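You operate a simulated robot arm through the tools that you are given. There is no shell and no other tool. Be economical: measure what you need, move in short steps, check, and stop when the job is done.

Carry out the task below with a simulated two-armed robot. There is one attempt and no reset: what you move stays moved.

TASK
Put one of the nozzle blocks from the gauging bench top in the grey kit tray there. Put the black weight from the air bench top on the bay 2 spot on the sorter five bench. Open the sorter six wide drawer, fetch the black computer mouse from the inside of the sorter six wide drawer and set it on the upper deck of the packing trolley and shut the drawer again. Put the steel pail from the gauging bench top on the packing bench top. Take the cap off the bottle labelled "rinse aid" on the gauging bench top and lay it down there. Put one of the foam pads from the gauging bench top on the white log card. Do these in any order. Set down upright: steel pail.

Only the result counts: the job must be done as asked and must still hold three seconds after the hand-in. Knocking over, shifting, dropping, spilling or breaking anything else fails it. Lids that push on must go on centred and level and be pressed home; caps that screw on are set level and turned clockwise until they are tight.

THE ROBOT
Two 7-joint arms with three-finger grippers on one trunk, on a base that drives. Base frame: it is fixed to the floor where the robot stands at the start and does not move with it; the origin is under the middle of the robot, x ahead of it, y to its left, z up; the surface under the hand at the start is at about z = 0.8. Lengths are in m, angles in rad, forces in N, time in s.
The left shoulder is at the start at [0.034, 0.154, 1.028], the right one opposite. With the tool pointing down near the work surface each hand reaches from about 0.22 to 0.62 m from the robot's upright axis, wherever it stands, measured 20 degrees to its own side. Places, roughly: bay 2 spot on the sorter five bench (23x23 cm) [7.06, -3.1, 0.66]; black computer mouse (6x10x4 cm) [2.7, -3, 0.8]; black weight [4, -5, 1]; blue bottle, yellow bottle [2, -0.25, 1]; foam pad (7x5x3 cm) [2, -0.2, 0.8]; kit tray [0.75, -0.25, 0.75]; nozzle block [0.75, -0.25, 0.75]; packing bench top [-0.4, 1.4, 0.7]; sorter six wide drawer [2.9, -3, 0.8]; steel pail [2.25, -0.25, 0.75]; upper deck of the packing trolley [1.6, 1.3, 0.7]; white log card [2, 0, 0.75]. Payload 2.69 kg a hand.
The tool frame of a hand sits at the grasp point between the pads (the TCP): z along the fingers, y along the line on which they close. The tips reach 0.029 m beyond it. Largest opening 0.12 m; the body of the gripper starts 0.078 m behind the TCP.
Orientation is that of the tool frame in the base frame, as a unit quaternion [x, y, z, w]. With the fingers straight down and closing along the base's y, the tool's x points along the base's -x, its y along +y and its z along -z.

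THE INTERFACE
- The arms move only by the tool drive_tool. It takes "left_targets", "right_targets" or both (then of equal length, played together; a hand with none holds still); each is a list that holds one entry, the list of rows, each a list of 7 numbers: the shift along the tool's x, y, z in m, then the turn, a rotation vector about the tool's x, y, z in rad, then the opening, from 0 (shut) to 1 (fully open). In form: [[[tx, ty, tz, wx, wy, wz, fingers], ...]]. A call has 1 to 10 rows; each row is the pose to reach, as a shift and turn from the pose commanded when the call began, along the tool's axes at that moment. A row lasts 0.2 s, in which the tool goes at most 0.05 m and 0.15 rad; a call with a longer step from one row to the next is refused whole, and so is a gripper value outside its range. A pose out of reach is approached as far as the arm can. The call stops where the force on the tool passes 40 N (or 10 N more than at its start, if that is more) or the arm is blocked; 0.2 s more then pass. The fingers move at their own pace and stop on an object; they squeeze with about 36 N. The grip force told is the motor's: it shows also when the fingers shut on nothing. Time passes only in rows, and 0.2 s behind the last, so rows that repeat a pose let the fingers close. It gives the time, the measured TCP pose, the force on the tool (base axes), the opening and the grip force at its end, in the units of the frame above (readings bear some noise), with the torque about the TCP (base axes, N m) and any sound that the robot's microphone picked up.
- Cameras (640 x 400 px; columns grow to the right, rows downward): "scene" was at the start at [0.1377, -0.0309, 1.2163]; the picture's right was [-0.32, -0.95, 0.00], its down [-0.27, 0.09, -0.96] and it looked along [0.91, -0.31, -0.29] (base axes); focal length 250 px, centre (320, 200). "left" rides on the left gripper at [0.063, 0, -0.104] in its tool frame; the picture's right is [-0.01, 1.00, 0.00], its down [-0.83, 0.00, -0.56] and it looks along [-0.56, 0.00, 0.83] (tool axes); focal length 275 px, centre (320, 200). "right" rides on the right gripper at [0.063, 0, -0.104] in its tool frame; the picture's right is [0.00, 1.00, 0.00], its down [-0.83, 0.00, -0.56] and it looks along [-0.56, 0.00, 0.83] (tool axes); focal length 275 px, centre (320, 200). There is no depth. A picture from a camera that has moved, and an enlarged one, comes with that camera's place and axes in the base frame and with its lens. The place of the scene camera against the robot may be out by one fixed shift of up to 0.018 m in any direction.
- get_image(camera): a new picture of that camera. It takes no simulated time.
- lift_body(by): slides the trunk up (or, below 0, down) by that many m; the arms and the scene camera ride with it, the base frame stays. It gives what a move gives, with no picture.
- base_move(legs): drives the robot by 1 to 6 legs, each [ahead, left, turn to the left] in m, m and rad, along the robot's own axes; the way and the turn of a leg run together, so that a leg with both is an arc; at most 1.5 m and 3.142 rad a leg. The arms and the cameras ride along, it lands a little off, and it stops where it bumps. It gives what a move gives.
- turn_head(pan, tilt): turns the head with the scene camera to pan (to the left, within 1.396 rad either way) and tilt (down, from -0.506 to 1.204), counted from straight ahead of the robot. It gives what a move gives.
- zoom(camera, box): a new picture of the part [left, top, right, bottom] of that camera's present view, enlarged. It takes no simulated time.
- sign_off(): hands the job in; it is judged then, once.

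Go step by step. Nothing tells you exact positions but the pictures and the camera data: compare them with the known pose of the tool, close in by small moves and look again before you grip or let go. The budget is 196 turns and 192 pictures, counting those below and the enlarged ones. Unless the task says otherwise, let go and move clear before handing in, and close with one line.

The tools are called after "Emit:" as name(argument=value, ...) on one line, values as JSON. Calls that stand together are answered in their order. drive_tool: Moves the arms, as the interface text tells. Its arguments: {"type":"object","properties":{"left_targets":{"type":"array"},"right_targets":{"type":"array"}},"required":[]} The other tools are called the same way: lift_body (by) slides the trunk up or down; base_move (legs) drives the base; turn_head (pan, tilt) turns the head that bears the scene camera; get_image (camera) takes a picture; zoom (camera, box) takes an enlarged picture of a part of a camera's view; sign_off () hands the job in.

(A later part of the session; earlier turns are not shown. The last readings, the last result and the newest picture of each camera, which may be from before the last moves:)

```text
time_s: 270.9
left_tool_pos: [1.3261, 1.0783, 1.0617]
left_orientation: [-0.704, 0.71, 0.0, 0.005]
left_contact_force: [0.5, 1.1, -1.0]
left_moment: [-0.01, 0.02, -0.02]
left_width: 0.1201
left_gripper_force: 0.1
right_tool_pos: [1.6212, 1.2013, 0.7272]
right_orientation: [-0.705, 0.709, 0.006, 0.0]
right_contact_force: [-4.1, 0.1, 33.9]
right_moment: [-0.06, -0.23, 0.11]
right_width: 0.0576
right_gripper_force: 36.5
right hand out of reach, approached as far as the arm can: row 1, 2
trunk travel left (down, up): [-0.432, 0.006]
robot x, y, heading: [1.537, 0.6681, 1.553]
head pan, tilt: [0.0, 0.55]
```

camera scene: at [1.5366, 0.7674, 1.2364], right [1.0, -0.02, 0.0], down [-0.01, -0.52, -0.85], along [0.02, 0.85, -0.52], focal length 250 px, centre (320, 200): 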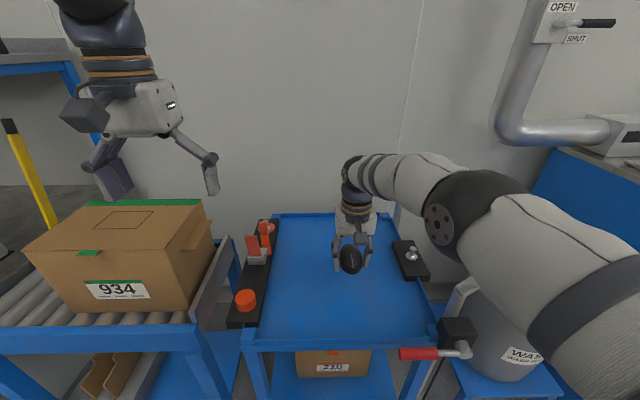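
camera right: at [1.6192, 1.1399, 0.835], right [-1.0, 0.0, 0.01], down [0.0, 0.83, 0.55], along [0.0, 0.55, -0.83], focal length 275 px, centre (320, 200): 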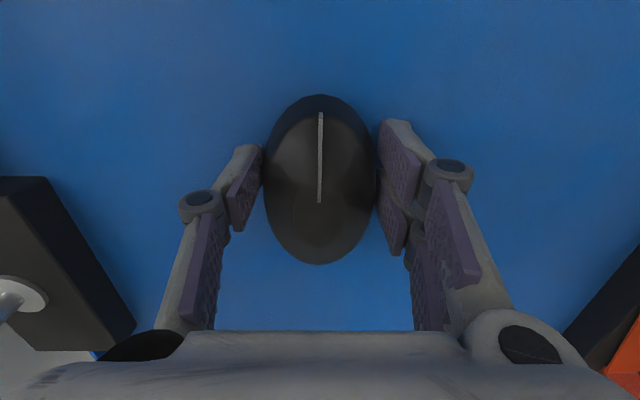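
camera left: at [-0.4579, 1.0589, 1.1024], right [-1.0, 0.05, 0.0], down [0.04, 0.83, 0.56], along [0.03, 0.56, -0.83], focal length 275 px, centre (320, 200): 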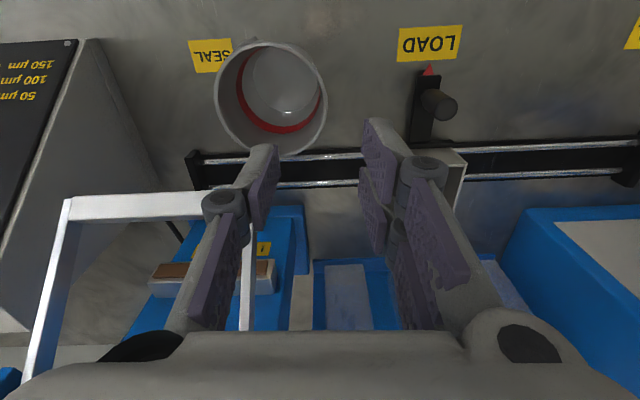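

The mouse is down on the deck. I'll release it and lift.

Emit:
drive_tool(right_targets=[[[0, 0, -0.003, 0, 0, 0, 0.45], [0, 0, -0.003, 0, 0, 0, 0.65], [0, 0, -0.004, 0, 0, 0, 0.7], [0, 0, -0.04, 0, 0, 0, 0.7], [0, 0, -0.085, 0, 0, 0, 0.7], [0, 0, -0.13, 0, 0, 0, 0.7], [0, 0, -0.175, 0, 0, 0, 0.7], [0, 0, -0.22, 0, 0, 0, 0.8], [0.01, 0, -0.25, 0, 0, 0, 1]]])

Emit:
base_move(legs=[[-0.25, -0.05, 0]])

Emit:
get_image(camera="scene")

```text
time_s: 272.9
left_tool_pos: [1.3266, 1.0813, 1.0584]
left_orientation: [-0.705, 0.71, -0.002, 0.004]
left_contact_force: [0.1, 0.1, 0.1]
left_moment: [0.02, -0.02, -0.01]
left_width: 0.1201
left_gripper_force: 0.0
right_tool_pos: [1.6227, 1.1916, 0.9709]
right_orientation: [-0.705, 0.709, -0.001, -0.005]
right_contact_force: [-1.2, -0.4, -0.2]
right_moment: [0.02, 0.01, -0.01]
right_width: 0.1199
right_gripper_force: 0.0
trunk travel left (down, up): [-0.432, 0.006]
robot x, y, heading: [1.5361, 0.6652, 1.551]
head pan, tilt: [0.0, 0.55]
```

```text
time_s: 274.7
left_tool_pos: [1.3715, 0.8307, 1.0576]
left_orientation: [-0.706, 0.708, -0.003, 0.003]
left_contact_force: [-0.5, -0.2, -0.4]
left_moment: [0.03, -0.02, -0.03]
left_width: 0.1201
left_gripper_force: 0.1
right_tool_pos: [1.6662, 0.9424, 0.9703]
right_orientation: [-0.706, 0.708, 0.0, -0.005]
right_contact_force: [0.4, -0.4, 0.0]
right_moment: [0.06, 0.04, 0.0]
right_width: 0.1202
right_gripper_force: 0.0
trunk travel left (down, up): [-0.432, 0.006]
robot x, y, heading: [1.5819, 0.4193, 1.556]
head pan, tilt: [0.0, 0.55]
```

```text
50 pictures are left
camera scene: at [1.5822, 0.5157, 1.2366], right [1.0, -0.01, 0.0], down [-0.01, -0.52, -0.85], along [0.01, 0.85, -0.52], focal length 250 px, centre (320, 200)
```

scene: 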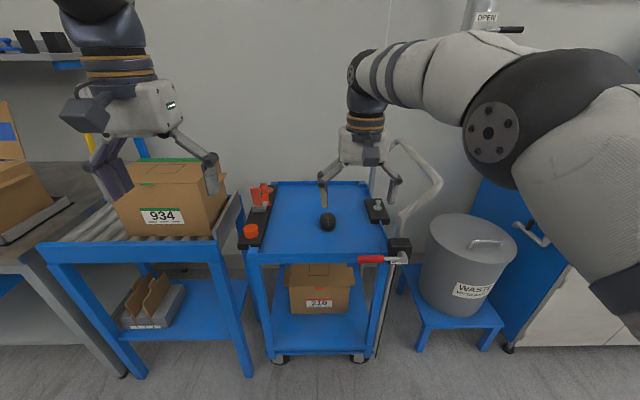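

The mouse is on the trolley deck. Next is the black weight: I'll tuck the right hand and drive around to where I can see the air bench.

Emit:
drive_tool(right_targets=[[[0, -0.04, 0.02, 0, 0, 0, 1], [0, -0.08, 0.04, 0, 0, 0, 1], [0.02, -0.12, 0.05, 0, 0, 0, 1], [0.05, -0.15, 0.05, 0, 0, 0, 1], [0.08, -0.17, 0.03, 0, 0, 0, 1], [0.12, -0.18, 0.01, 0, 0, 0, 1], [0.15, -0.18, -0.02, 0, 0, 0, 1], [0.18, -0.18, -0.05, 0, 0, 0, 1]]])

Emit:
base_move(legs=[[0, -1.27, 0], [-1.1, 0, 0.015], [-1.05, 0, 0], [0, 0, -1.571], [1.4, 0, 0]])

Emit:
turn_head(pan=-1.2, tilt=0.25)

Emit:
get_image(camera="scene")

```text
time_s: 276.5
left_tool_pos: [1.3686, 0.8301, 1.0565]
left_orientation: [-0.707, 0.707, -0.003, 0.003]
left_contact_force: [-0.2, -0.4, -0.1]
left_moment: [0.0, -0.04, 0.01]
left_width: 0.1203
left_gripper_force: 0.1
right_tool_pos: [1.8444, 0.7657, 1.0211]
right_orientation: [-0.706, 0.708, -0.001, -0.002]
right_contact_force: [-0.9, 0.3, 0.5]
right_moment: [-0.02, -0.03, 0.03]
right_width: 0.1201
right_gripper_force: 0.0
trunk travel left (down, up): [-0.432, 0.006]
robot x, y, heading: [1.5854, 0.4202, 1.559]
head pan, tilt: [0.0, 0.55]
```

```text
time_s: 307.4
left_tool_pos: [4.6242, -1.6145, 1.0563]
left_orientation: [0.005, 1.0, -0.004, 0.0]
left_contact_force: [0.3, -0.2, -1.4]
left_moment: [0.01, 0.02, 0.01]
left_width: 0.1198
left_gripper_force: 0.0
right_tool_pos: [4.5562, -2.0892, 1.0188]
right_orientation: [0.005, 1.0, 0.003, -0.003]
right_contact_force: [0.1, 0.0, -0.7]
right_moment: [-0.04, 0.01, 0.01]
right_width: 0.1199
right_gripper_force: 0.1
trunk travel left (down, up): [-0.432, 0.006]
robot x, y, heading: [4.2068, -1.8205, -0.019]
head pan, tilt: [0.0, 0.55]
```

```text
time_s: 308.8
left_tool_pos: [4.6236, -1.6155, 1.0567]
left_orientation: [0.005, 1.0, -0.004, 0.0]
left_contact_force: [-0.6, 0.8, 0.0]
left_moment: [0.03, -0.01, -0.02]
left_width: 0.1198
left_gripper_force: 0.1
right_tool_pos: [4.5552, -2.0887, 1.0198]
right_orientation: [0.005, 1.0, 0.003, -0.002]
right_contact_force: [0.2, 0.4, -0.7]
right_moment: [0.0, 0.0, 0.0]
right_width: 0.1199
right_gripper_force: 0.0
trunk travel left (down, up): [-0.432, 0.006]
robot x, y, heading: [4.2085, -1.8229, -0.02]
head pan, tilt: [-1.201, 0.25]
```

```text
49 pictures are left
camera scene: at [4.3102, -1.8369, 1.2567], right [-0.13, -0.99, 0.0], down [-0.32, 0.04, -0.95], along [0.94, -0.12, -0.32], focal length 250 px, centre (320, 200)
```

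scene: 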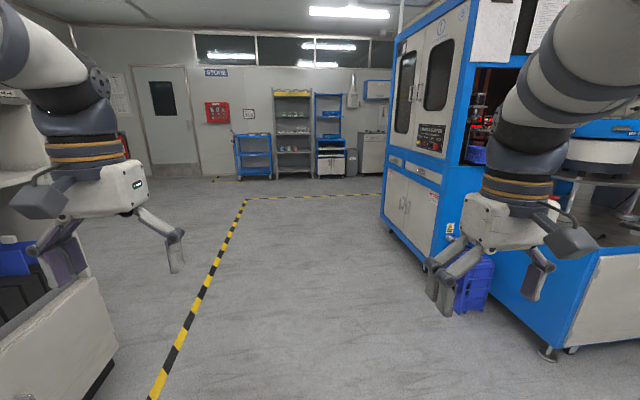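

The head is blocked by the arm again, so I'll turn the base to face -y and look between the sorters.

Emit:
base_move(legs=[[0.3, 0, 0], [0, 0, -1.551]])

Emit:
turn_head(pan=0, tilt=0.25)

Emit:
get_image(camera="scene")

```text
time_s: 314.7
left_tool_pos: [4.719, -2.2474, 1.0572]
left_orientation: [0.716, 0.699, -0.002, -0.002]
left_contact_force: [0.3, 0.1, 0.6]
left_moment: [-0.01, 0.02, 0.02]
left_width: 0.12
left_gripper_force: 0.0
right_tool_pos: [4.2453, -2.1737, 1.0189]
right_orientation: [0.714, 0.7, 0.005, 0.0]
right_contact_force: [0.2, 0.7, 0.4]
right_moment: [0.0, -0.01, -0.02]
right_width: 0.12
right_gripper_force: 0.0
trunk travel left (down, up): [-0.432, 0.006]
robot x, y, heading: [4.517, -1.8326, -1.6]
head pan, tilt: [-1.201, 0.25]
```

```text
time_s: 316.1
left_tool_pos: [4.7195, -2.2473, 1.057]
left_orientation: [0.715, 0.699, -0.002, -0.002]
left_contact_force: [0.1, 0.2, 0.4]
left_moment: [0.01, 0.03, 0.03]
left_width: 0.1198
left_gripper_force: 0.0
right_tool_pos: [4.2453, -2.1735, 1.0184]
right_orientation: [0.714, 0.7, 0.004, 0.0]
right_contact_force: [0.5, 0.2, -0.1]
right_moment: [0.03, -0.01, -0.01]
right_width: 0.1202
right_gripper_force: 0.1
trunk travel left (down, up): [-0.432, 0.006]
robot x, y, heading: [4.5126, -1.8311, -1.607]
head pan, tilt: [0.0, 0.25]
```

```text
48 pictures are left
camera scene: at [4.5099, -1.9351, 1.2642], right [-1.0, 0.03, 0.0], down [0.01, 0.25, -0.97], along [-0.03, -0.97, -0.25], focal length 250 px, centre (320, 200)
```

scene: 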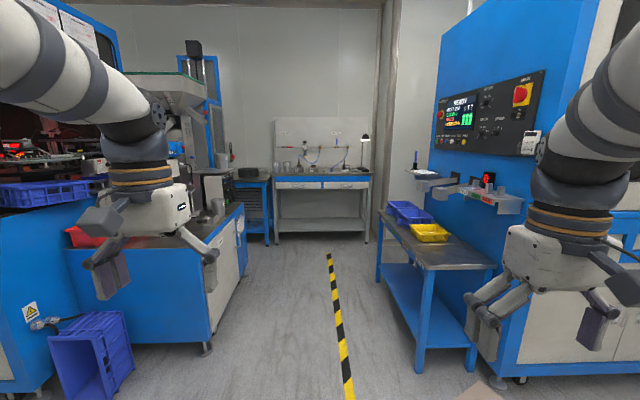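

The air bench is at the end of the aisle, with its front at y ≈ -4.72. I'll drive down the aisle towards it.

Emit:
base_move(legs=[[0, 0, 0.033], [1.4, 0.04, 0], [0.9, 0, 0]])

Emit:
turn_head(pan=0, tilt=0.4)

Emit:
get_image(camera="scene")

```text
time_s: 327.9
left_tool_pos: [4.7531, -4.5563, 1.0562]
left_orientation: [0.711, 0.703, -0.002, -0.002]
left_contact_force: [0.1, 0.0, -0.9]
left_moment: [-0.01, -0.01, -0.03]
left_width: 0.1202
left_gripper_force: 0.1
right_tool_pos: [4.28, -4.4877, 1.0192]
right_orientation: [0.711, 0.703, 0.005, 0.0]
right_contact_force: [-0.3, -0.4, 0.4]
right_moment: [-0.03, 0.0, -0.03]
right_width: 0.1201
right_gripper_force: 0.1
trunk travel left (down, up): [-0.432, 0.006]
robot x, y, heading: [4.5476, -4.1384, -1.597]
head pan, tilt: [0.0, 0.25]
```

```text
time_s: 328.6
left_tool_pos: [4.7533, -4.5558, 1.0572]
left_orientation: [0.712, 0.702, -0.002, -0.002]
left_contact_force: [0.5, -0.3, 0.3]
left_moment: [0.0, 0.01, 0.01]
left_width: 0.1199
left_gripper_force: 0.0
right_tool_pos: [4.2793, -4.4879, 1.0186]
right_orientation: [0.71, 0.704, 0.005, 0.0]
right_contact_force: [-0.3, 0.2, 0.8]
right_moment: [0.03, 0.0, -0.02]
right_width: 0.1197
right_gripper_force: 0.1
trunk travel left (down, up): [-0.432, 0.006]
robot x, y, heading: [4.5434, -4.1383, -1.591]
head pan, tilt: [0.0, 0.4]
```

```text
47 pictures are left
camera scene: at [4.5412, -4.2449, 1.2503], right [-1.0, 0.02, 0.0], down [0.01, 0.39, -0.92], along [-0.02, -0.92, -0.39], focal length 250 px, centre (320, 200)
```

scene: 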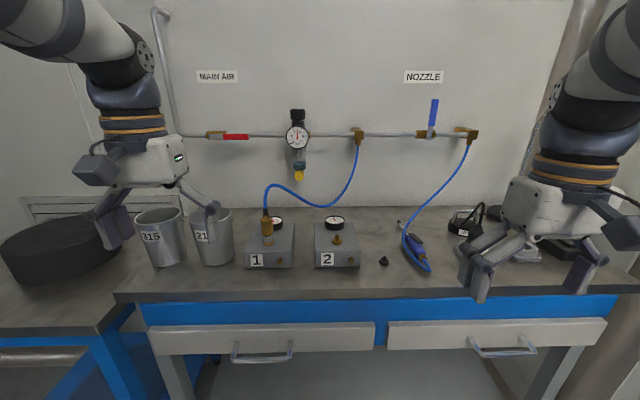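

Emit:
zoom(camera="scene", box=[340, 190, 600, 310])

Emit:
get_image(camera="right")

```text
2.46 times, centred on (470, 250) of scene
camera zoom: at [4.5412, -4.2449, 1.2503], right [-1.0, 0.02, 0.0], down [0.01, 0.39, -0.92], along [-0.02, -0.92, -0.39], focal length 614 px, centre (-49, 77)
```

zoom: 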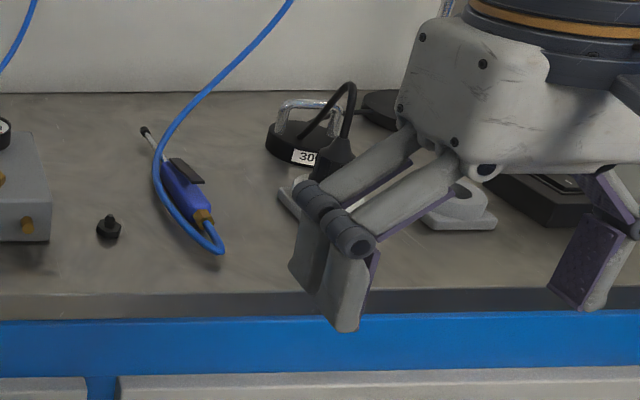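

```text
45 pictures are left
camera right: at [4.2782, -4.4249, 1.1248], right [1.0, -0.01, 0.01], down [-0.01, -0.83, 0.55], along [0.0, -0.55, -0.83], focal length 275 px, centre (320, 200)
```

right: 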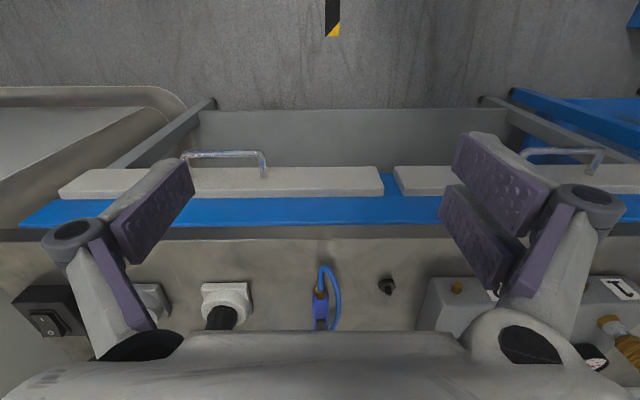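

The black weight looks like the "30" disc with a handle at about (4.10, -4.89); the bench top is at z ≈ 0.86. I'll shift sideways for a clear view.

Emit:
base_move(legs=[[0, -0.33, 0.02]])

Emit:
get_image(camera="scene")

Emit:
zoom(camera="scene", box=[290, 170, 490, 290])

```text
time_s: 331.7
left_tool_pos: [4.4335, -4.5464, 1.0571]
left_orientation: [0.702, 0.712, -0.003, -0.003]
left_contact_force: [-0.2, -0.3, 0.5]
left_moment: [0.02, 0.01, 0.0]
left_width: 0.1201
left_gripper_force: 0.0
right_tool_pos: [3.9592, -4.4907, 1.0193]
right_orientation: [0.702, 0.712, 0.005, 0.0]
right_contact_force: [0.5, -1.0, -1.0]
right_moment: [0.01, 0.01, 0.02]
right_width: 0.1199
right_gripper_force: 0.0
trunk travel left (down, up): [-0.432, 0.006]
robot x, y, heading: [4.2141, -4.1386, -1.571]
head pan, tilt: [0.0, 0.4]
```

```text
44 pictures are left
camera scene: at [4.2141, -4.2415, 1.2503], right [-1.0, 0.0, 0.0], down [0.0, 0.39, -0.92], along [0.0, -0.92, -0.39], focal length 250 px, centre (320, 200)
```

scene: 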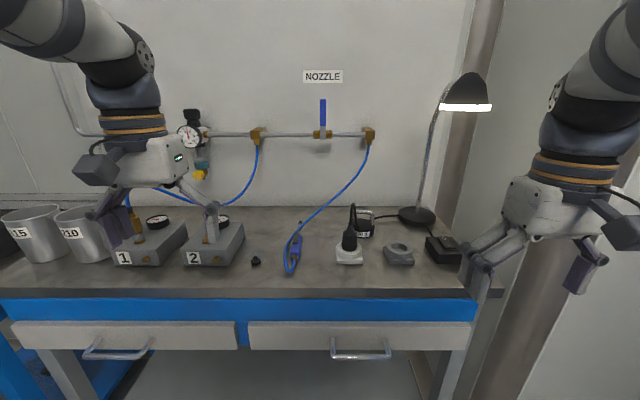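

```text
3.20 times, centred on (390, 230) of scene
camera zoom: at [4.2141, -4.2415, 1.2503], right [-1.0, 0.0, 0.0], down [0.0, 0.39, -0.92], along [0.0, -0.92, -0.39], focal length 799 px, centre (96, 104)
```

zoom: 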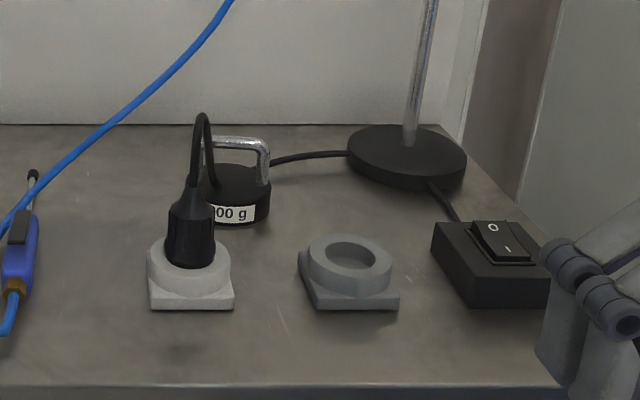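

The black weight ("…00 g") has a handle bar along x at about (4.095, -4.862), top z ≈ 0.94, with a plug and cable just beside it. I'll yaw the right hand 90° so it can pinch the bar from above.

Emit:
drive_tool(right_targets=[[[0, 0, -0.01, 0, 0, -0.145, 0.9], [0, 0, -0.02, 0, 0, -0.29, 0.8], [0, 0, -0.03, 0, 0, -0.435, 0.6], [0, 0, -0.04, 0, 0, -0.58, 0.5], [0, 0, -0.05, 0, 0, -0.725, 0.5], [0, 0, -0.05, 0, 0, -0.87, 0.5], [0, 0, -0.05, 0, 0, -1.015, 0.5], [0, 0, -0.05, 0, 0, -1.16, 0.5], [0, 0, -0.05, 0, 0, -1.305, 0.5], [0, 0, -0.05, 0, 0, -1.45, 0.5]]])

Emit:
base_move(legs=[[0.2, 0, 0]])

Emit:
get_image(camera="right")

Emit:
get_image(camera="scene")

```text
time_s: 333.9
left_tool_pos: [4.4354, -4.5468, 1.0561]
left_orientation: [0.702, 0.712, -0.003, -0.002]
left_contact_force: [-0.2, -0.3, -0.3]
left_moment: [0.0, 0.0, 0.01]
left_width: 0.1199
left_gripper_force: 0.1
right_tool_pos: [3.958, -4.4913, 1.0697]
right_orientation: [0.053, 0.999, 0.004, 0.005]
right_contact_force: [-0.5, 0.5, 0.2]
right_moment: [0.03, 0.01, -0.02]
right_width: 0.0599
right_gripper_force: 0.1
trunk travel left (down, up): [-0.432, 0.006]
robot x, y, heading: [4.2198, -4.1349, -1.57]
head pan, tilt: [0.0, 0.4]
```

```text
time_s: 335.5
left_tool_pos: [4.4376, -4.7479, 1.0565]
left_orientation: [0.701, 0.713, -0.002, -0.002]
left_contact_force: [-0.9, -0.6, 0.5]
left_moment: [0.07, -0.03, 0.01]
left_width: 0.1202
left_gripper_force: 0.2
right_tool_pos: [3.9599, -4.6933, 1.0683]
right_orientation: [0.051, 0.999, 0.003, 0.005]
right_contact_force: [-0.2, -1.1, 0.5]
right_moment: [0.01, -0.01, -0.04]
right_width: 0.0599
right_gripper_force: 0.0
trunk travel left (down, up): [-0.432, 0.006]
robot x, y, heading: [4.2187, -4.3374, -1.564]
head pan, tilt: [0.0, 0.4]
```

```text
42 pictures are left
camera right: at [3.8959, -4.6882, 1.1733], right [0.1, 1.0, 0.01], down [0.82, -0.09, 0.56], along [0.56, -0.05, -0.83], focal length 275 px, centre (320, 200)
```

right: 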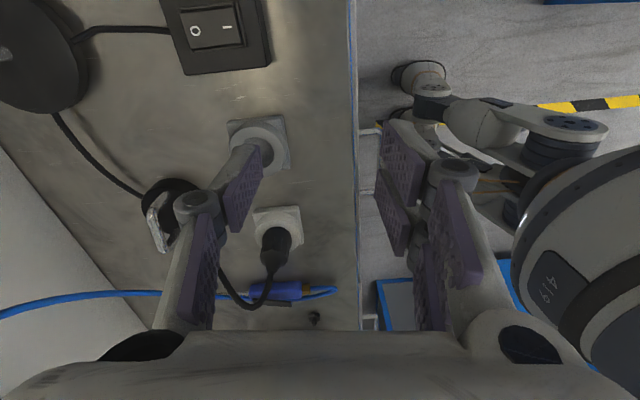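

```text
41 pictures are left
camera scene: at [4.2238, -4.4428, 1.25], right [-1.0, -0.09, 0.0], down [-0.04, 0.39, -0.92], along [0.09, -0.92, -0.39], focal length 250 px, centre (320, 200)
```

scene: 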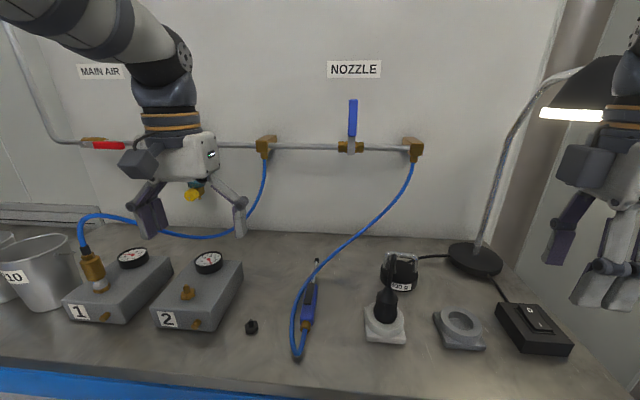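

I'll bring the hand over the handle bar, staying high.

Emit:
base_move(legs=[[0.04, 0, 0]])

Emit:
drive_tool(right_targets=[[[-0.03, -0.02, 0, 0, 0, 0, 0.5], [-0.06, -0.045, 0, 0, 0, 0, 0.5], [-0.09, -0.075, 0.01, 0, 0, 0, 0.5], [-0.12, -0.1, 0.02, 0, 0, 0, 0.5], [-0.14, -0.12, 0.03, 0, 0, 0, 0.5]]])

Emit:
get_image(camera="right")

Emit:
zoom(camera="scene", box=[320, 150, 520, 350])

```text
time_s: 336.4
left_tool_pos: [4.4352, -4.7875, 1.0555]
left_orientation: [0.701, 0.713, -0.003, -0.002]
left_contact_force: [0.5, -0.2, 0.1]
left_moment: [0.05, 0.0, -0.04]
left_width: 0.1201
left_gripper_force: 0.0
right_tool_pos: [3.9604, -4.7326, 1.068]
right_orientation: [0.053, 0.999, 0.005, 0.005]
right_contact_force: [0.2, -1.1, 0.0]
right_moment: [0.06, -0.04, 0.0]
right_width: 0.0601
right_gripper_force: 0.1
trunk travel left (down, up): [-0.432, 0.006]
robot x, y, heading: [4.2175, -4.3716, -1.564]
head pan, tilt: [0.0, 0.4]
```

```text
time_s: 337.6
left_tool_pos: [4.4371, -4.7868, 1.0562]
left_orientation: [0.701, 0.713, -0.002, -0.002]
left_contact_force: [-0.8, -0.6, -0.2]
left_moment: [0.02, 0.01, -0.01]
left_width: 0.1199
left_gripper_force: 0.1
right_tool_pos: [4.0876, -4.8669, 1.0357]
right_orientation: [0.053, 0.999, 0.004, 0.005]
right_contact_force: [-0.4, 0.0, 1.1]
right_moment: [0.02, 0.01, -0.02]
right_width: 0.0602
right_gripper_force: 0.1
trunk travel left (down, up): [-0.432, 0.006]
robot x, y, heading: [4.2229, -4.3812, -1.567]
head pan, tilt: [0.0, 0.4]
```

```text
40 pictures are left
camera right: at [4.0214, -4.862, 1.14], right [0.1, 0.99, 0.01], down [0.82, -0.09, 0.57], along [0.56, -0.05, -0.82], focal length 275 px, centre (320, 200)
```

right: 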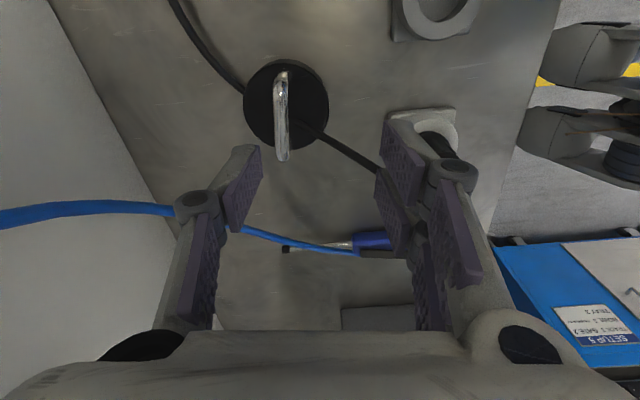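

```text
2.00 times, centred on (420, 250) of scene
camera zoom: at [4.2158, -4.4826, 1.2501], right [-1.0, -0.01, 0.0], down [0.0, 0.39, -0.92], along [0.0, -0.92, -0.39], focal length 499 px, centre (120, 100)
```

zoom: 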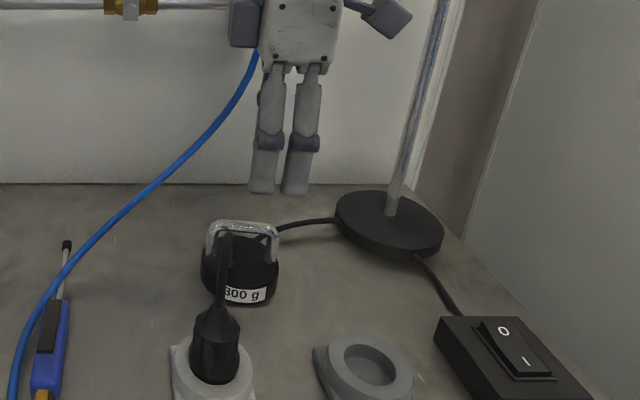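

The cable seems to run close to or under the handle. I'll zoom in before going down.

Emit:
zoom(camera="right", box=[200, 40, 420, 190])

Emit:
zoom(camera="scene", box=[355, 230, 425, 310])

```text
2.67 times, centred on (310, 115) of right
camera zoom: at [4.0214, -4.862, 1.14], right [0.1, 0.99, 0.01], down [0.82, -0.09, 0.57], along [0.56, -0.05, -0.82], focal length 734 px, centre (347, 427)
```

zoom: 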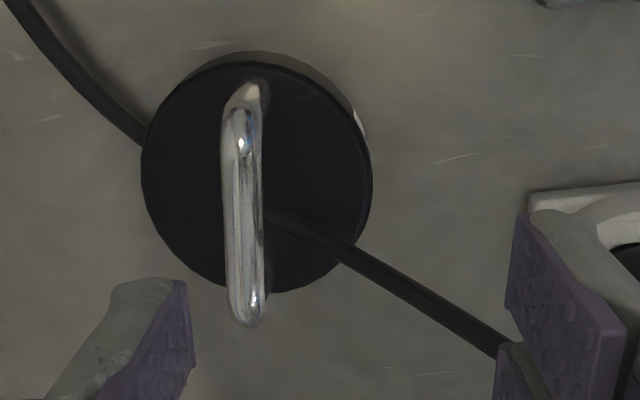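

```text
5.00 times, centred on (390, 270) of scene
camera zoom: at [4.2158, -4.4826, 1.2501], right [-1.0, -0.01, 0.0], down [0.0, 0.39, -0.92], along [0.0, -0.92, -0.39], focal length 1248 px, centre (-30, -150)
```

zoom: 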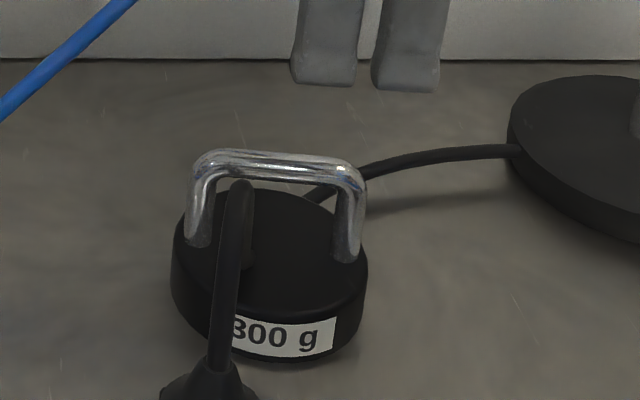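

The cord from the plug runs under the handle bar, so the fingers must avoid its middle. I'll turn back to the normal yaw and grip the handle's two posts from outside, where there is no cord.

Emit:
drive_tool(right_targets=[[[0, 0, -0.01, 0, 0, 0.145, 0.7], [0, 0, -0.02, 0, 0, 0.29, 0.75], [0, 0, -0.02, 0, 0, 0.435, 0.75], [0, 0, -0.02, 0, 0, 0.58, 0.75], [0, 0, -0.02, 0, 0, 0.725, 0.75], [0, 0, -0.02, 0, 0, 0.87, 0.75], [0, 0, -0.02, 0, 0, 1.015, 0.75], [0, 0, -0.02, 0, 0, 1.16, 0.75], [0, 0, -0.02, 0, 0, 1.305, 0.75], [0, 0, -0.02, 0, 0, 1.45, 0.75]]])

Emit:
get_image(camera="right")

```text
time_s: 339.8
left_tool_pos: [4.4377, -4.786, 1.0579]
left_orientation: [0.702, 0.712, -0.003, -0.003]
left_contact_force: [0.6, -0.7, 0.6]
left_moment: [-0.04, -0.01, -0.01]
left_width: 0.1198
left_gripper_force: 0.0
right_tool_pos: [4.0876, -4.8666, 1.0587]
right_orientation: [0.702, 0.712, 0.007, 0.002]
right_contact_force: [-0.3, 0.7, 0.4]
right_moment: [-0.02, 0.03, -0.01]
right_width: 0.09
right_gripper_force: 0.0
trunk travel left (down, up): [-0.432, 0.006]
robot x, y, heading: [4.2171, -4.382, -1.568]
head pan, tilt: [0.0, 0.4]
```

```text
36 pictures are left
camera right: at [4.0831, -4.8036, 1.1645], right [1.0, 0.02, 0.01], down [0.01, -0.83, 0.55], along [0.02, -0.55, -0.83], focal length 275 px, centre (320, 200)
```

right: 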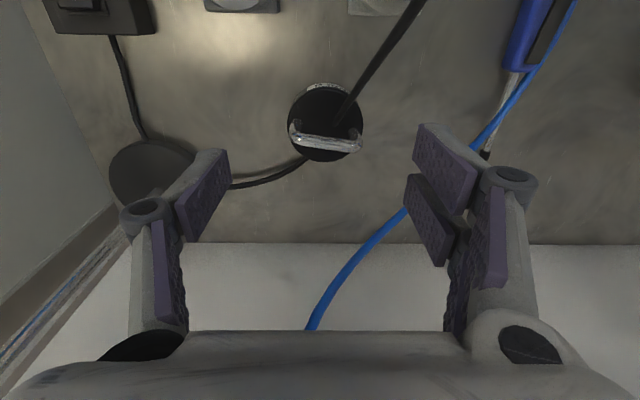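

I'll align over the handle, turning about 0.2 rad to match the bar, and go part way down.

Emit:
drive_tool(right_targets=[[[-0.017, 0.003, 0, 0, 0, 0.1, 0.75], [-0.034, 0.005, 0.02, 0, 0, 0.2, 0.75], [-0.034, 0.005, 0.055, 0, 0, 0.2, 0.75], [-0.034, 0.005, 0.085, 0, 0, 0.2, 0.75]]])

Emit:
get_image(camera="right")

Emit:
zoom(camera="scene", box=[320, 170, 480, 310])

```text
time_s: 340.8
left_tool_pos: [4.4371, -4.787, 1.0572]
left_orientation: [0.702, 0.713, -0.003, -0.003]
left_contact_force: [1.0, -1.3, -0.3]
left_moment: [0.02, 0.04, -0.02]
left_width: 0.1201
left_gripper_force: 0.1
right_tool_pos: [4.0955, -4.8998, 0.9725]
right_orientation: [0.77, 0.638, 0.008, 0.001]
right_contact_force: [0.0, -0.2, 0.0]
right_moment: [0.02, 0.0, 0.03]
right_width: 0.0898
right_gripper_force: 0.0
trunk travel left (down, up): [-0.432, 0.006]
robot x, y, heading: [4.2178, -4.3773, -1.566]
head pan, tilt: [0.0, 0.4]
```

```text
35 pictures are left
camera right: at [4.1041, -4.8384, 1.0779], right [0.98, -0.18, 0.01], down [-0.16, -0.82, 0.55], along [-0.09, -0.54, -0.84], focal length 275 px, centre (320, 200)
```

right: 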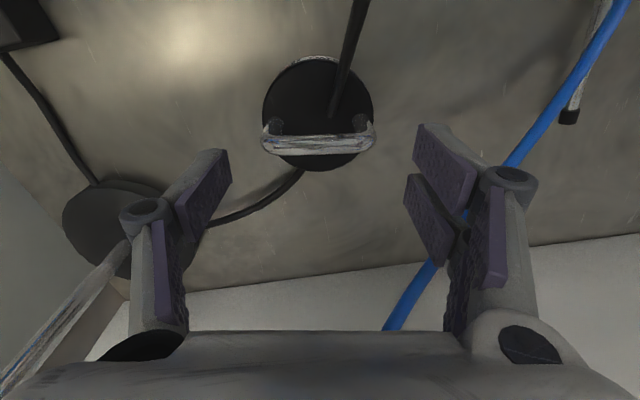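

```text
2.86 times, centred on (400, 240) of scene
camera zoom: at [4.2158, -4.4825, 1.2501], right [-1.0, -0.01, 0.0], down [0.0, 0.39, -0.92], along [0.0, -0.92, -0.39], focal length 713 px, centre (91, 86)
```

zoom: 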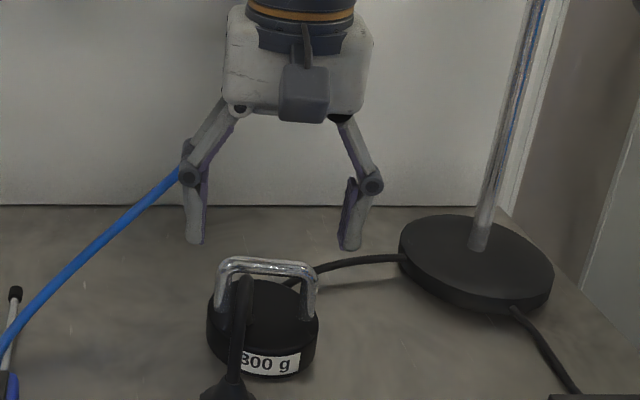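

Well aligned. I'll narrow slightly, descend over the handle, and close on the posts.

Emit:
drive_tool(right_targets=[[[0, 0, 0.015, 0, 0, 0, 0.68], [0, 0, 0.03, 0, 0, 0, 0.68], [0, 0, 0.045, 0, 0, 0, 0.68], [0, 0, 0.045, 0, 0, 0, 0.5], [0, 0, 0.045, 0, 0, 0, 0.4], [0, 0, 0.045, 0, 0, 0, 0.4]]])

Emit:
zoom(camera="scene", box=[320, 170, 480, 310])

Emit:
get_image(camera="right")

```text
time_s: 342.2
left_tool_pos: [4.4369, -4.786, 1.0576]
left_orientation: [0.701, 0.713, -0.002, -0.003]
left_contact_force: [0.7, 0.0, -0.2]
left_moment: [0.0, 0.0, -0.02]
left_width: 0.1199
left_gripper_force: 0.0
right_tool_pos: [4.0936, -4.8976, 0.9283]
right_orientation: [0.77, 0.638, 0.007, 0.0]
right_contact_force: [-0.9, -1.3, 2.5]
right_moment: [-0.11, -0.07, -0.09]
right_width: 0.0698
right_gripper_force: 35.7
trunk travel left (down, up): [-0.432, 0.006]
robot x, y, heading: [4.2173, -4.377, -1.566]
head pan, tilt: [0.0, 0.4]
```

```text
2.86 times, centred on (400, 240) of scene
camera zoom: at [4.2157, -4.4819, 1.2503], right [-1.0, -0.01, 0.0], down [0.0, 0.39, -0.92], along [0.0, -0.92, -0.39], focal length 713 px, centre (91, 86)
```

zoom: 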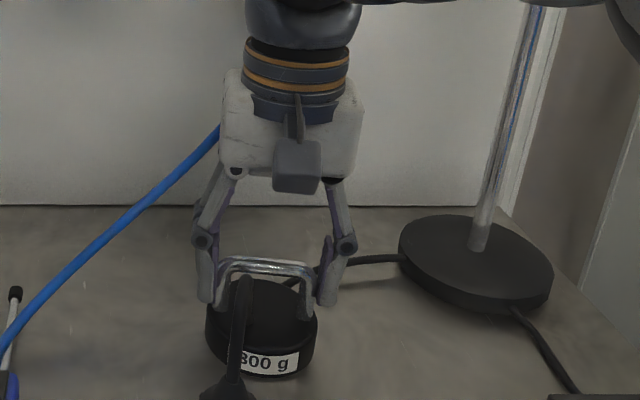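

```text
32 pictures are left
camera right: at [4.1033, -4.8369, 1.0347], right [0.98, -0.18, 0.01], down [-0.16, -0.82, 0.55], along [-0.09, -0.54, -0.84], focal length 275 px, centre (320, 200)
```

right: 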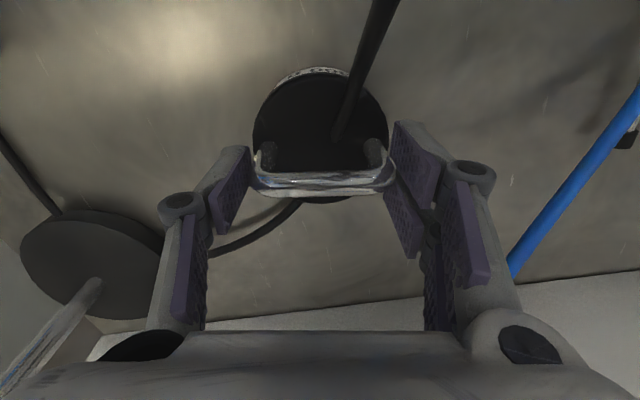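

The handle posts are gripped. Test: lift only about 12 mm and see whether the cord or plug moves.

Emit:
drive_tool(right_targets=[[[0, 0, -0.004, 0, 0, 0, 0.4], [0, 0, -0.008, 0, 0, 0, 0.4], [0, 0, -0.012, 0, 0, 0, 0.4]]])

Emit:
zoom(camera="scene", box=[320, 190, 480, 330])

```text
time_s: 343.0
left_tool_pos: [4.4381, -4.7868, 1.0566]
left_orientation: [0.702, 0.712, -0.002, -0.002]
left_contact_force: [-1.1, 0.8, 0.1]
left_moment: [-0.02, 0.01, 0.01]
left_width: 0.1201
left_gripper_force: 0.1
right_tool_pos: [4.0929, -4.8983, 0.9396]
right_orientation: [0.769, 0.639, 0.007, 0.001]
right_contact_force: [-1.0, -0.2, -2.0]
right_moment: [0.0, -0.02, -0.01]
right_width: 0.0697
right_gripper_force: 36.2
trunk travel left (down, up): [-0.432, 0.006]
robot x, y, heading: [4.216, -4.3812, -1.566]
head pan, tilt: [0.0, 0.4]
```

```text
2.86 times, centred on (400, 260) of scene
camera zoom: at [4.2158, -4.4821, 1.2502], right [-1.0, -0.01, 0.0], down [0.0, 0.39, -0.92], along [0.0, -0.92, -0.39], focal length 713 px, centre (91, 29)
```

zoom: 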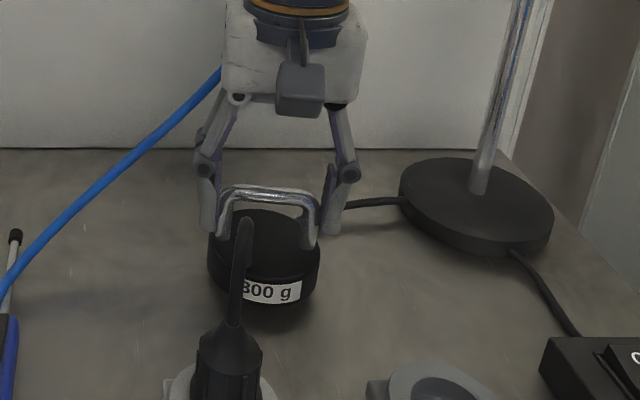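

Emit:
zoom(camera="scene", box=[365, 240, 425, 300])

Emit:
zoom(camera="right", box=[200, 40, 440, 260])

```text
6.67 times, centred on (395, 270) of scene
camera zoom: at [4.2158, -4.4821, 1.2502], right [-1.0, -0.01, 0.0], down [0.0, 0.39, -0.92], along [0.0, -0.92, -0.39], focal length 1664 px, centre (-180, -267)
```

zoom: 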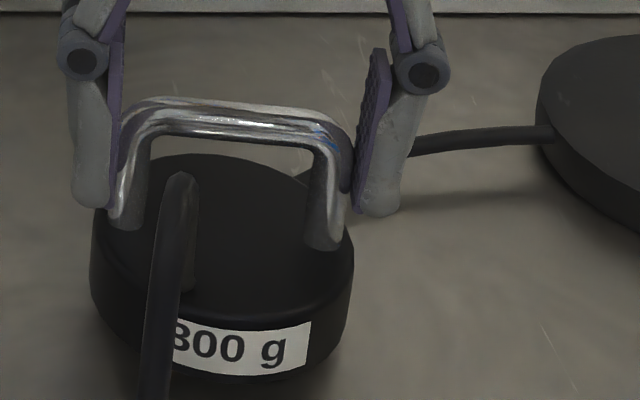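

```text
1.82 times, centred on (320, 150) of right
camera zoom: at [4.1024, -4.8383, 1.0461], right [0.98, -0.18, 0.01], down [-0.16, -0.82, 0.55], along [-0.09, -0.54, -0.84], focal length 500 px, centre (320, 291)
```

zoom: 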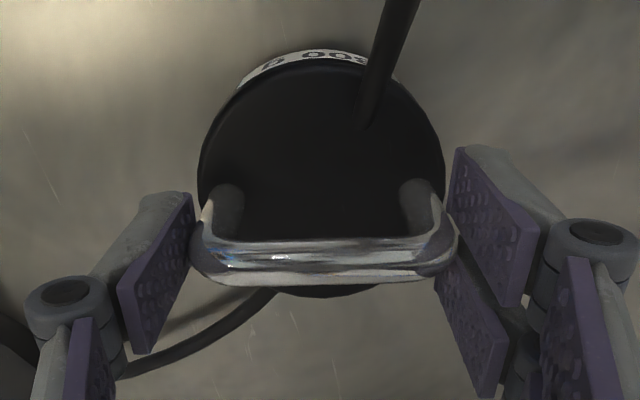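

The cord simply passes through the lifted disc, so it's only drawn and doesn't bind the weight; plug and lamp haven't moved. I'll lift fully and back out.

Emit:
drive_tool(right_targets=[[[0, 0, -0.02, 0, 0, 0, 0.4], [0, 0, -0.05, 0, 0, 0, 0.4], [0, 0, -0.08, 0, 0, 0, 0.4], [0, 0, -0.11, 0, 0, 0, 0.4], [0, 0, -0.13, 0, 0, 0, 0.4]]])

Emit:
base_move(legs=[[-0.5, 0, 0]])

Emit:
get_image(camera="scene")

```text
time_s: 344.2
left_tool_pos: [4.4361, -4.7847, 1.0572]
left_orientation: [0.701, 0.713, -0.002, -0.003]
left_contact_force: [0.1, 0.0, -0.6]
left_moment: [0.0, 0.01, 0.03]
left_width: 0.12
left_gripper_force: 0.0
right_tool_pos: [4.0884, -4.8947, 1.0677]
right_orientation: [0.769, 0.639, 0.007, -0.001]
right_contact_force: [-0.4, 0.3, -2.8]
right_moment: [-0.01, 0.01, 0.02]
right_width: 0.0693
right_gripper_force: 36.2
right hand out of reach, approached as far as the arm can: row 5
trunk travel left (down, up): [-0.432, 0.006]
robot x, y, heading: [4.2174, -4.3764, -1.559]
head pan, tilt: [0.0, 0.4]
```

```text
time_s: 347.2
left_tool_pos: [4.4346, -4.2725, 1.058]
left_orientation: [0.699, 0.715, -0.002, -0.002]
left_contact_force: [0.4, -0.1, 0.4]
left_moment: [-0.02, -0.03, -0.02]
left_width: 0.12
left_gripper_force: 0.0
right_tool_pos: [4.0868, -4.3818, 1.0672]
right_orientation: [0.767, 0.641, 0.007, 0.001]
right_contact_force: [-1.1, 0.1, -2.6]
right_moment: [-0.03, 0.01, 0.02]
right_width: 0.0694
right_gripper_force: 35.8
trunk travel left (down, up): [-0.432, 0.006]
robot x, y, heading: [4.2127, -3.8644, -1.56]
head pan, tilt: [0.0, 0.4]
```

```text
28 pictures are left
camera scene: at [4.2123, -3.9694, 1.2502], right [-1.0, -0.01, 0.0], down [0.0, 0.39, -0.92], along [0.01, -0.92, -0.39], focal length 250 px, centre (320, 200)
```

scene: 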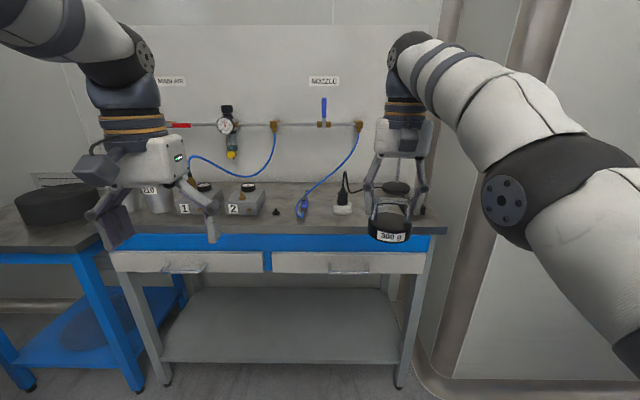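

The weight is in hand, and the lamp and plug are undisturbed. I'll back out of the aisle and drive toward sorter five.

Emit:
base_move(legs=[[0, 0.36, 0], [-1.0, 0, 0], [-0.98, 0, 0], [0, 0, 1.56], [1.4, 0, 0]])

Emit:
turn_head(pan=0, tilt=0.35)

Emit:
get_image(camera="scene")

```text
time_s: 370.4
left_tool_pos: [6.2785, -1.5879, 1.0574]
left_orientation: [-0.017, 1.0, -0.003, 0.0]
left_contact_force: [0.4, 0.0, 0.4]
left_moment: [-0.01, 0.0, 0.0]
left_width: 0.1198
left_gripper_force: 0.1
right_tool_pos: [6.3936, -1.9348, 1.0676]
right_orientation: [0.082, 0.997, 0.005, -0.004]
right_contact_force: [0.5, -0.5, -3.3]
right_moment: [0.01, 0.0, -0.02]
right_width: 0.0693
right_gripper_force: 36.1
trunk travel left (down, up): [-0.432, 0.006]
robot x, y, heading: [5.8746, -1.817, 0.024]
head pan, tilt: [0.0, 0.4]
```

```text
time_s: 371.0
left_tool_pos: [6.279, -1.5887, 1.0571]
left_orientation: [-0.018, 1.0, -0.004, 0.0]
left_contact_force: [0.3, 0.6, -0.5]
left_moment: [0.04, 0.01, 0.04]
left_width: 0.12
left_gripper_force: 0.0
right_tool_pos: [6.3941, -1.9356, 1.0682]
right_orientation: [0.083, 0.997, 0.006, -0.005]
right_contact_force: [-0.5, -0.5, -2.6]
right_moment: [0.02, 0.01, -0.01]
right_width: 0.0691
right_gripper_force: 36.2
trunk travel left (down, up): [-0.432, 0.006]
robot x, y, heading: [5.8723, -1.8139, 0.024]
head pan, tilt: [0.0, 0.351]
```

```text
27 pictures are left
camera scene: at [5.9756, -1.8144, 1.2548], right [0.02, -1.0, 0.0], down [-0.34, -0.01, -0.94], along [0.94, 0.02, -0.34], focal length 250 px, centre (320, 200)
```

scene: 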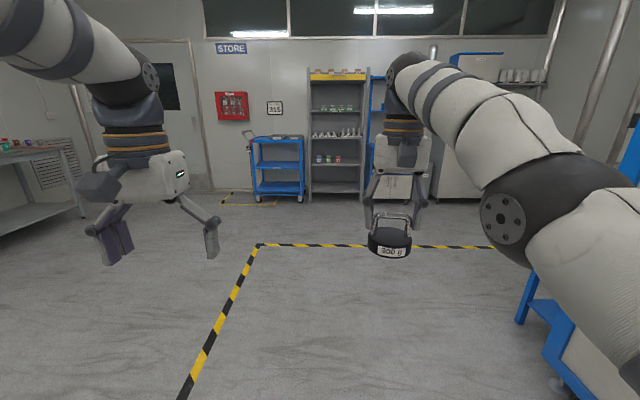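

Emit:
base_move(legs=[[1.2, 0, 0], [0, 0, -1.595], [0.35, 0, 0]])

Emit:
turn_head(pan=0, tilt=0.55)

Emit:
get_image(camera="scene")

```text
time_s: 382.8
left_tool_pos: [7.2204, -2.5821, 1.0567]
left_orientation: [0.722, 0.692, -0.003, -0.002]
left_contact_force: [0.3, -0.4, 0.4]
left_moment: [0.03, 0.01, -0.01]
left_width: 0.1203
left_gripper_force: 0.1
right_tool_pos: [6.8657, -2.67, 1.0673]
right_orientation: [0.787, 0.617, 0.006, 0.002]
right_contact_force: [-0.2, -0.1, -3.5]
right_moment: [0.03, 0.01, 0.04]
right_width: 0.0694
right_gripper_force: 35.5
trunk travel left (down, up): [-0.432, 0.006]
robot x, y, heading: [7.024, -2.1631, -1.619]
head pan, tilt: [0.0, 0.351]
```

```text
time_s: 383.5
left_tool_pos: [7.2204, -2.5813, 1.0572]
left_orientation: [0.722, 0.692, -0.002, -0.002]
left_contact_force: [0.6, -0.3, -0.1]
left_moment: [-0.02, -0.02, -0.03]
left_width: 0.12
left_gripper_force: 0.0
right_tool_pos: [6.8656, -2.67, 1.0686]
right_orientation: [0.787, 0.616, 0.007, 0.0]
right_contact_force: [0.3, 0.0, -3.5]
right_moment: [-0.03, 0.03, 0.0]
right_width: 0.0695
right_gripper_force: 35.8
trunk travel left (down, up): [-0.432, 0.006]
robot x, y, heading: [7.026, -2.163, -1.623]
head pan, tilt: [0.0, 0.55]
```

```text
26 pictures are left
camera scene: at [7.0175, -2.2616, 1.2366], right [-1.0, 0.05, 0.0], down [0.03, 0.52, -0.85], along [-0.05, -0.85, -0.52], focal length 250 px, centre (320, 200)
```

scene: 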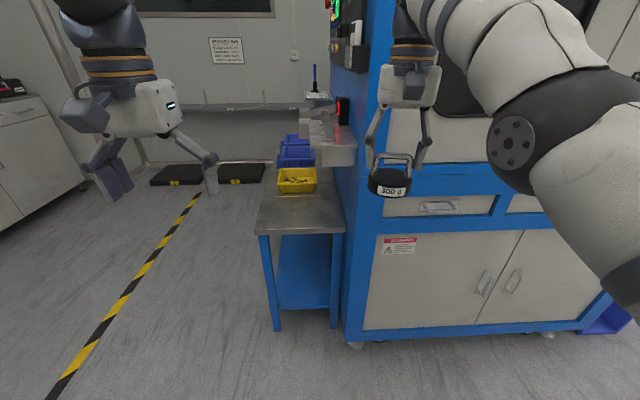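

Emit:
zoom(camera="scene", box=[230, 110, 370, 250])

```text
2.86 times, centred on (300, 180) of scene
camera zoom: at [7.0175, -2.2616, 1.2366], right [-1.0, 0.05, 0.0], down [0.03, 0.52, -0.85], along [-0.05, -0.85, -0.52], focal length 713 px, centre (377, 257)
```

zoom: 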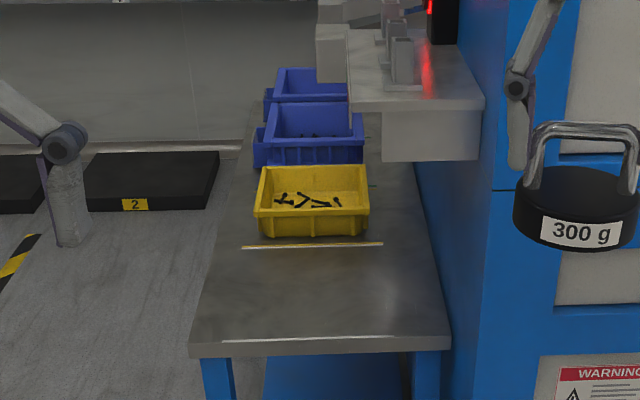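

Bay 2 is the front area between the bench edge (y ≈ -2.97) and the yellow line (y ≈ -3.22), centred at about (7.06, -3.10). I'll line up in front of it.

Emit:
base_move(legs=[[0, 0.19, 0.05], [0.41, 0, 0]])

Emit:
get_image(camera="scene")

Emit:
get_image(camera="right")

```text
time_s: 387.7
left_tool_pos: [7.4305, -2.9791, 1.0571]
left_orientation: [0.702, 0.713, -0.003, -0.002]
left_contact_force: [-0.6, 0.0, 0.4]
left_moment: [0.02, -0.01, 0.03]
left_width: 0.12
left_gripper_force: 0.1
right_tool_pos: [7.0818, -3.0877, 1.0682]
right_orientation: [0.769, 0.64, 0.007, 0.001]
right_contact_force: [-0.1, -0.4, -3.0]
right_moment: [0.08, 0.01, 0.0]
right_width: 0.0694
right_gripper_force: 36.4
trunk travel left (down, up): [-0.432, 0.006]
robot x, y, heading: [7.2103, -2.5709, -1.569]
head pan, tilt: [0.0, 0.55]
```

```text
24 pictures are left
camera scene: at [7.2087, -2.6716, 1.2365], right [-1.0, 0.0, 0.0], down [0.0, 0.52, -0.85], along [0.0, -0.85, -0.52], focal length 250 px, centre (320, 200)
```

scene: 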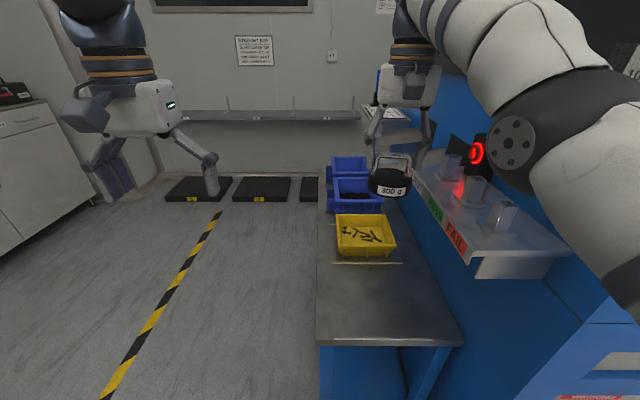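

```text
23 pictures are left
camera right: at [7.0903, -3.0265, 1.1733], right [0.98, -0.18, 0.01], down [-0.16, -0.82, 0.55], along [-0.09, -0.54, -0.84], focal length 275 px, centre (320, 200)
```

right: 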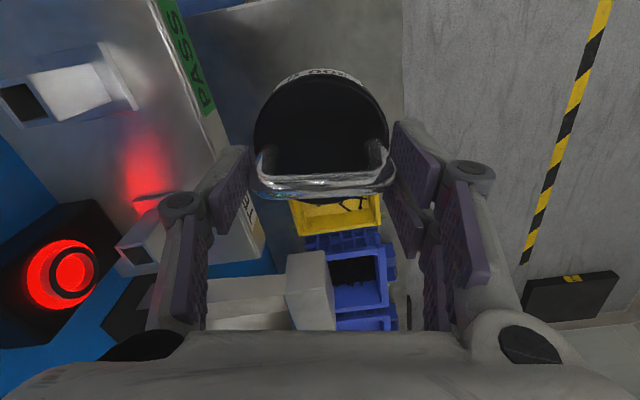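

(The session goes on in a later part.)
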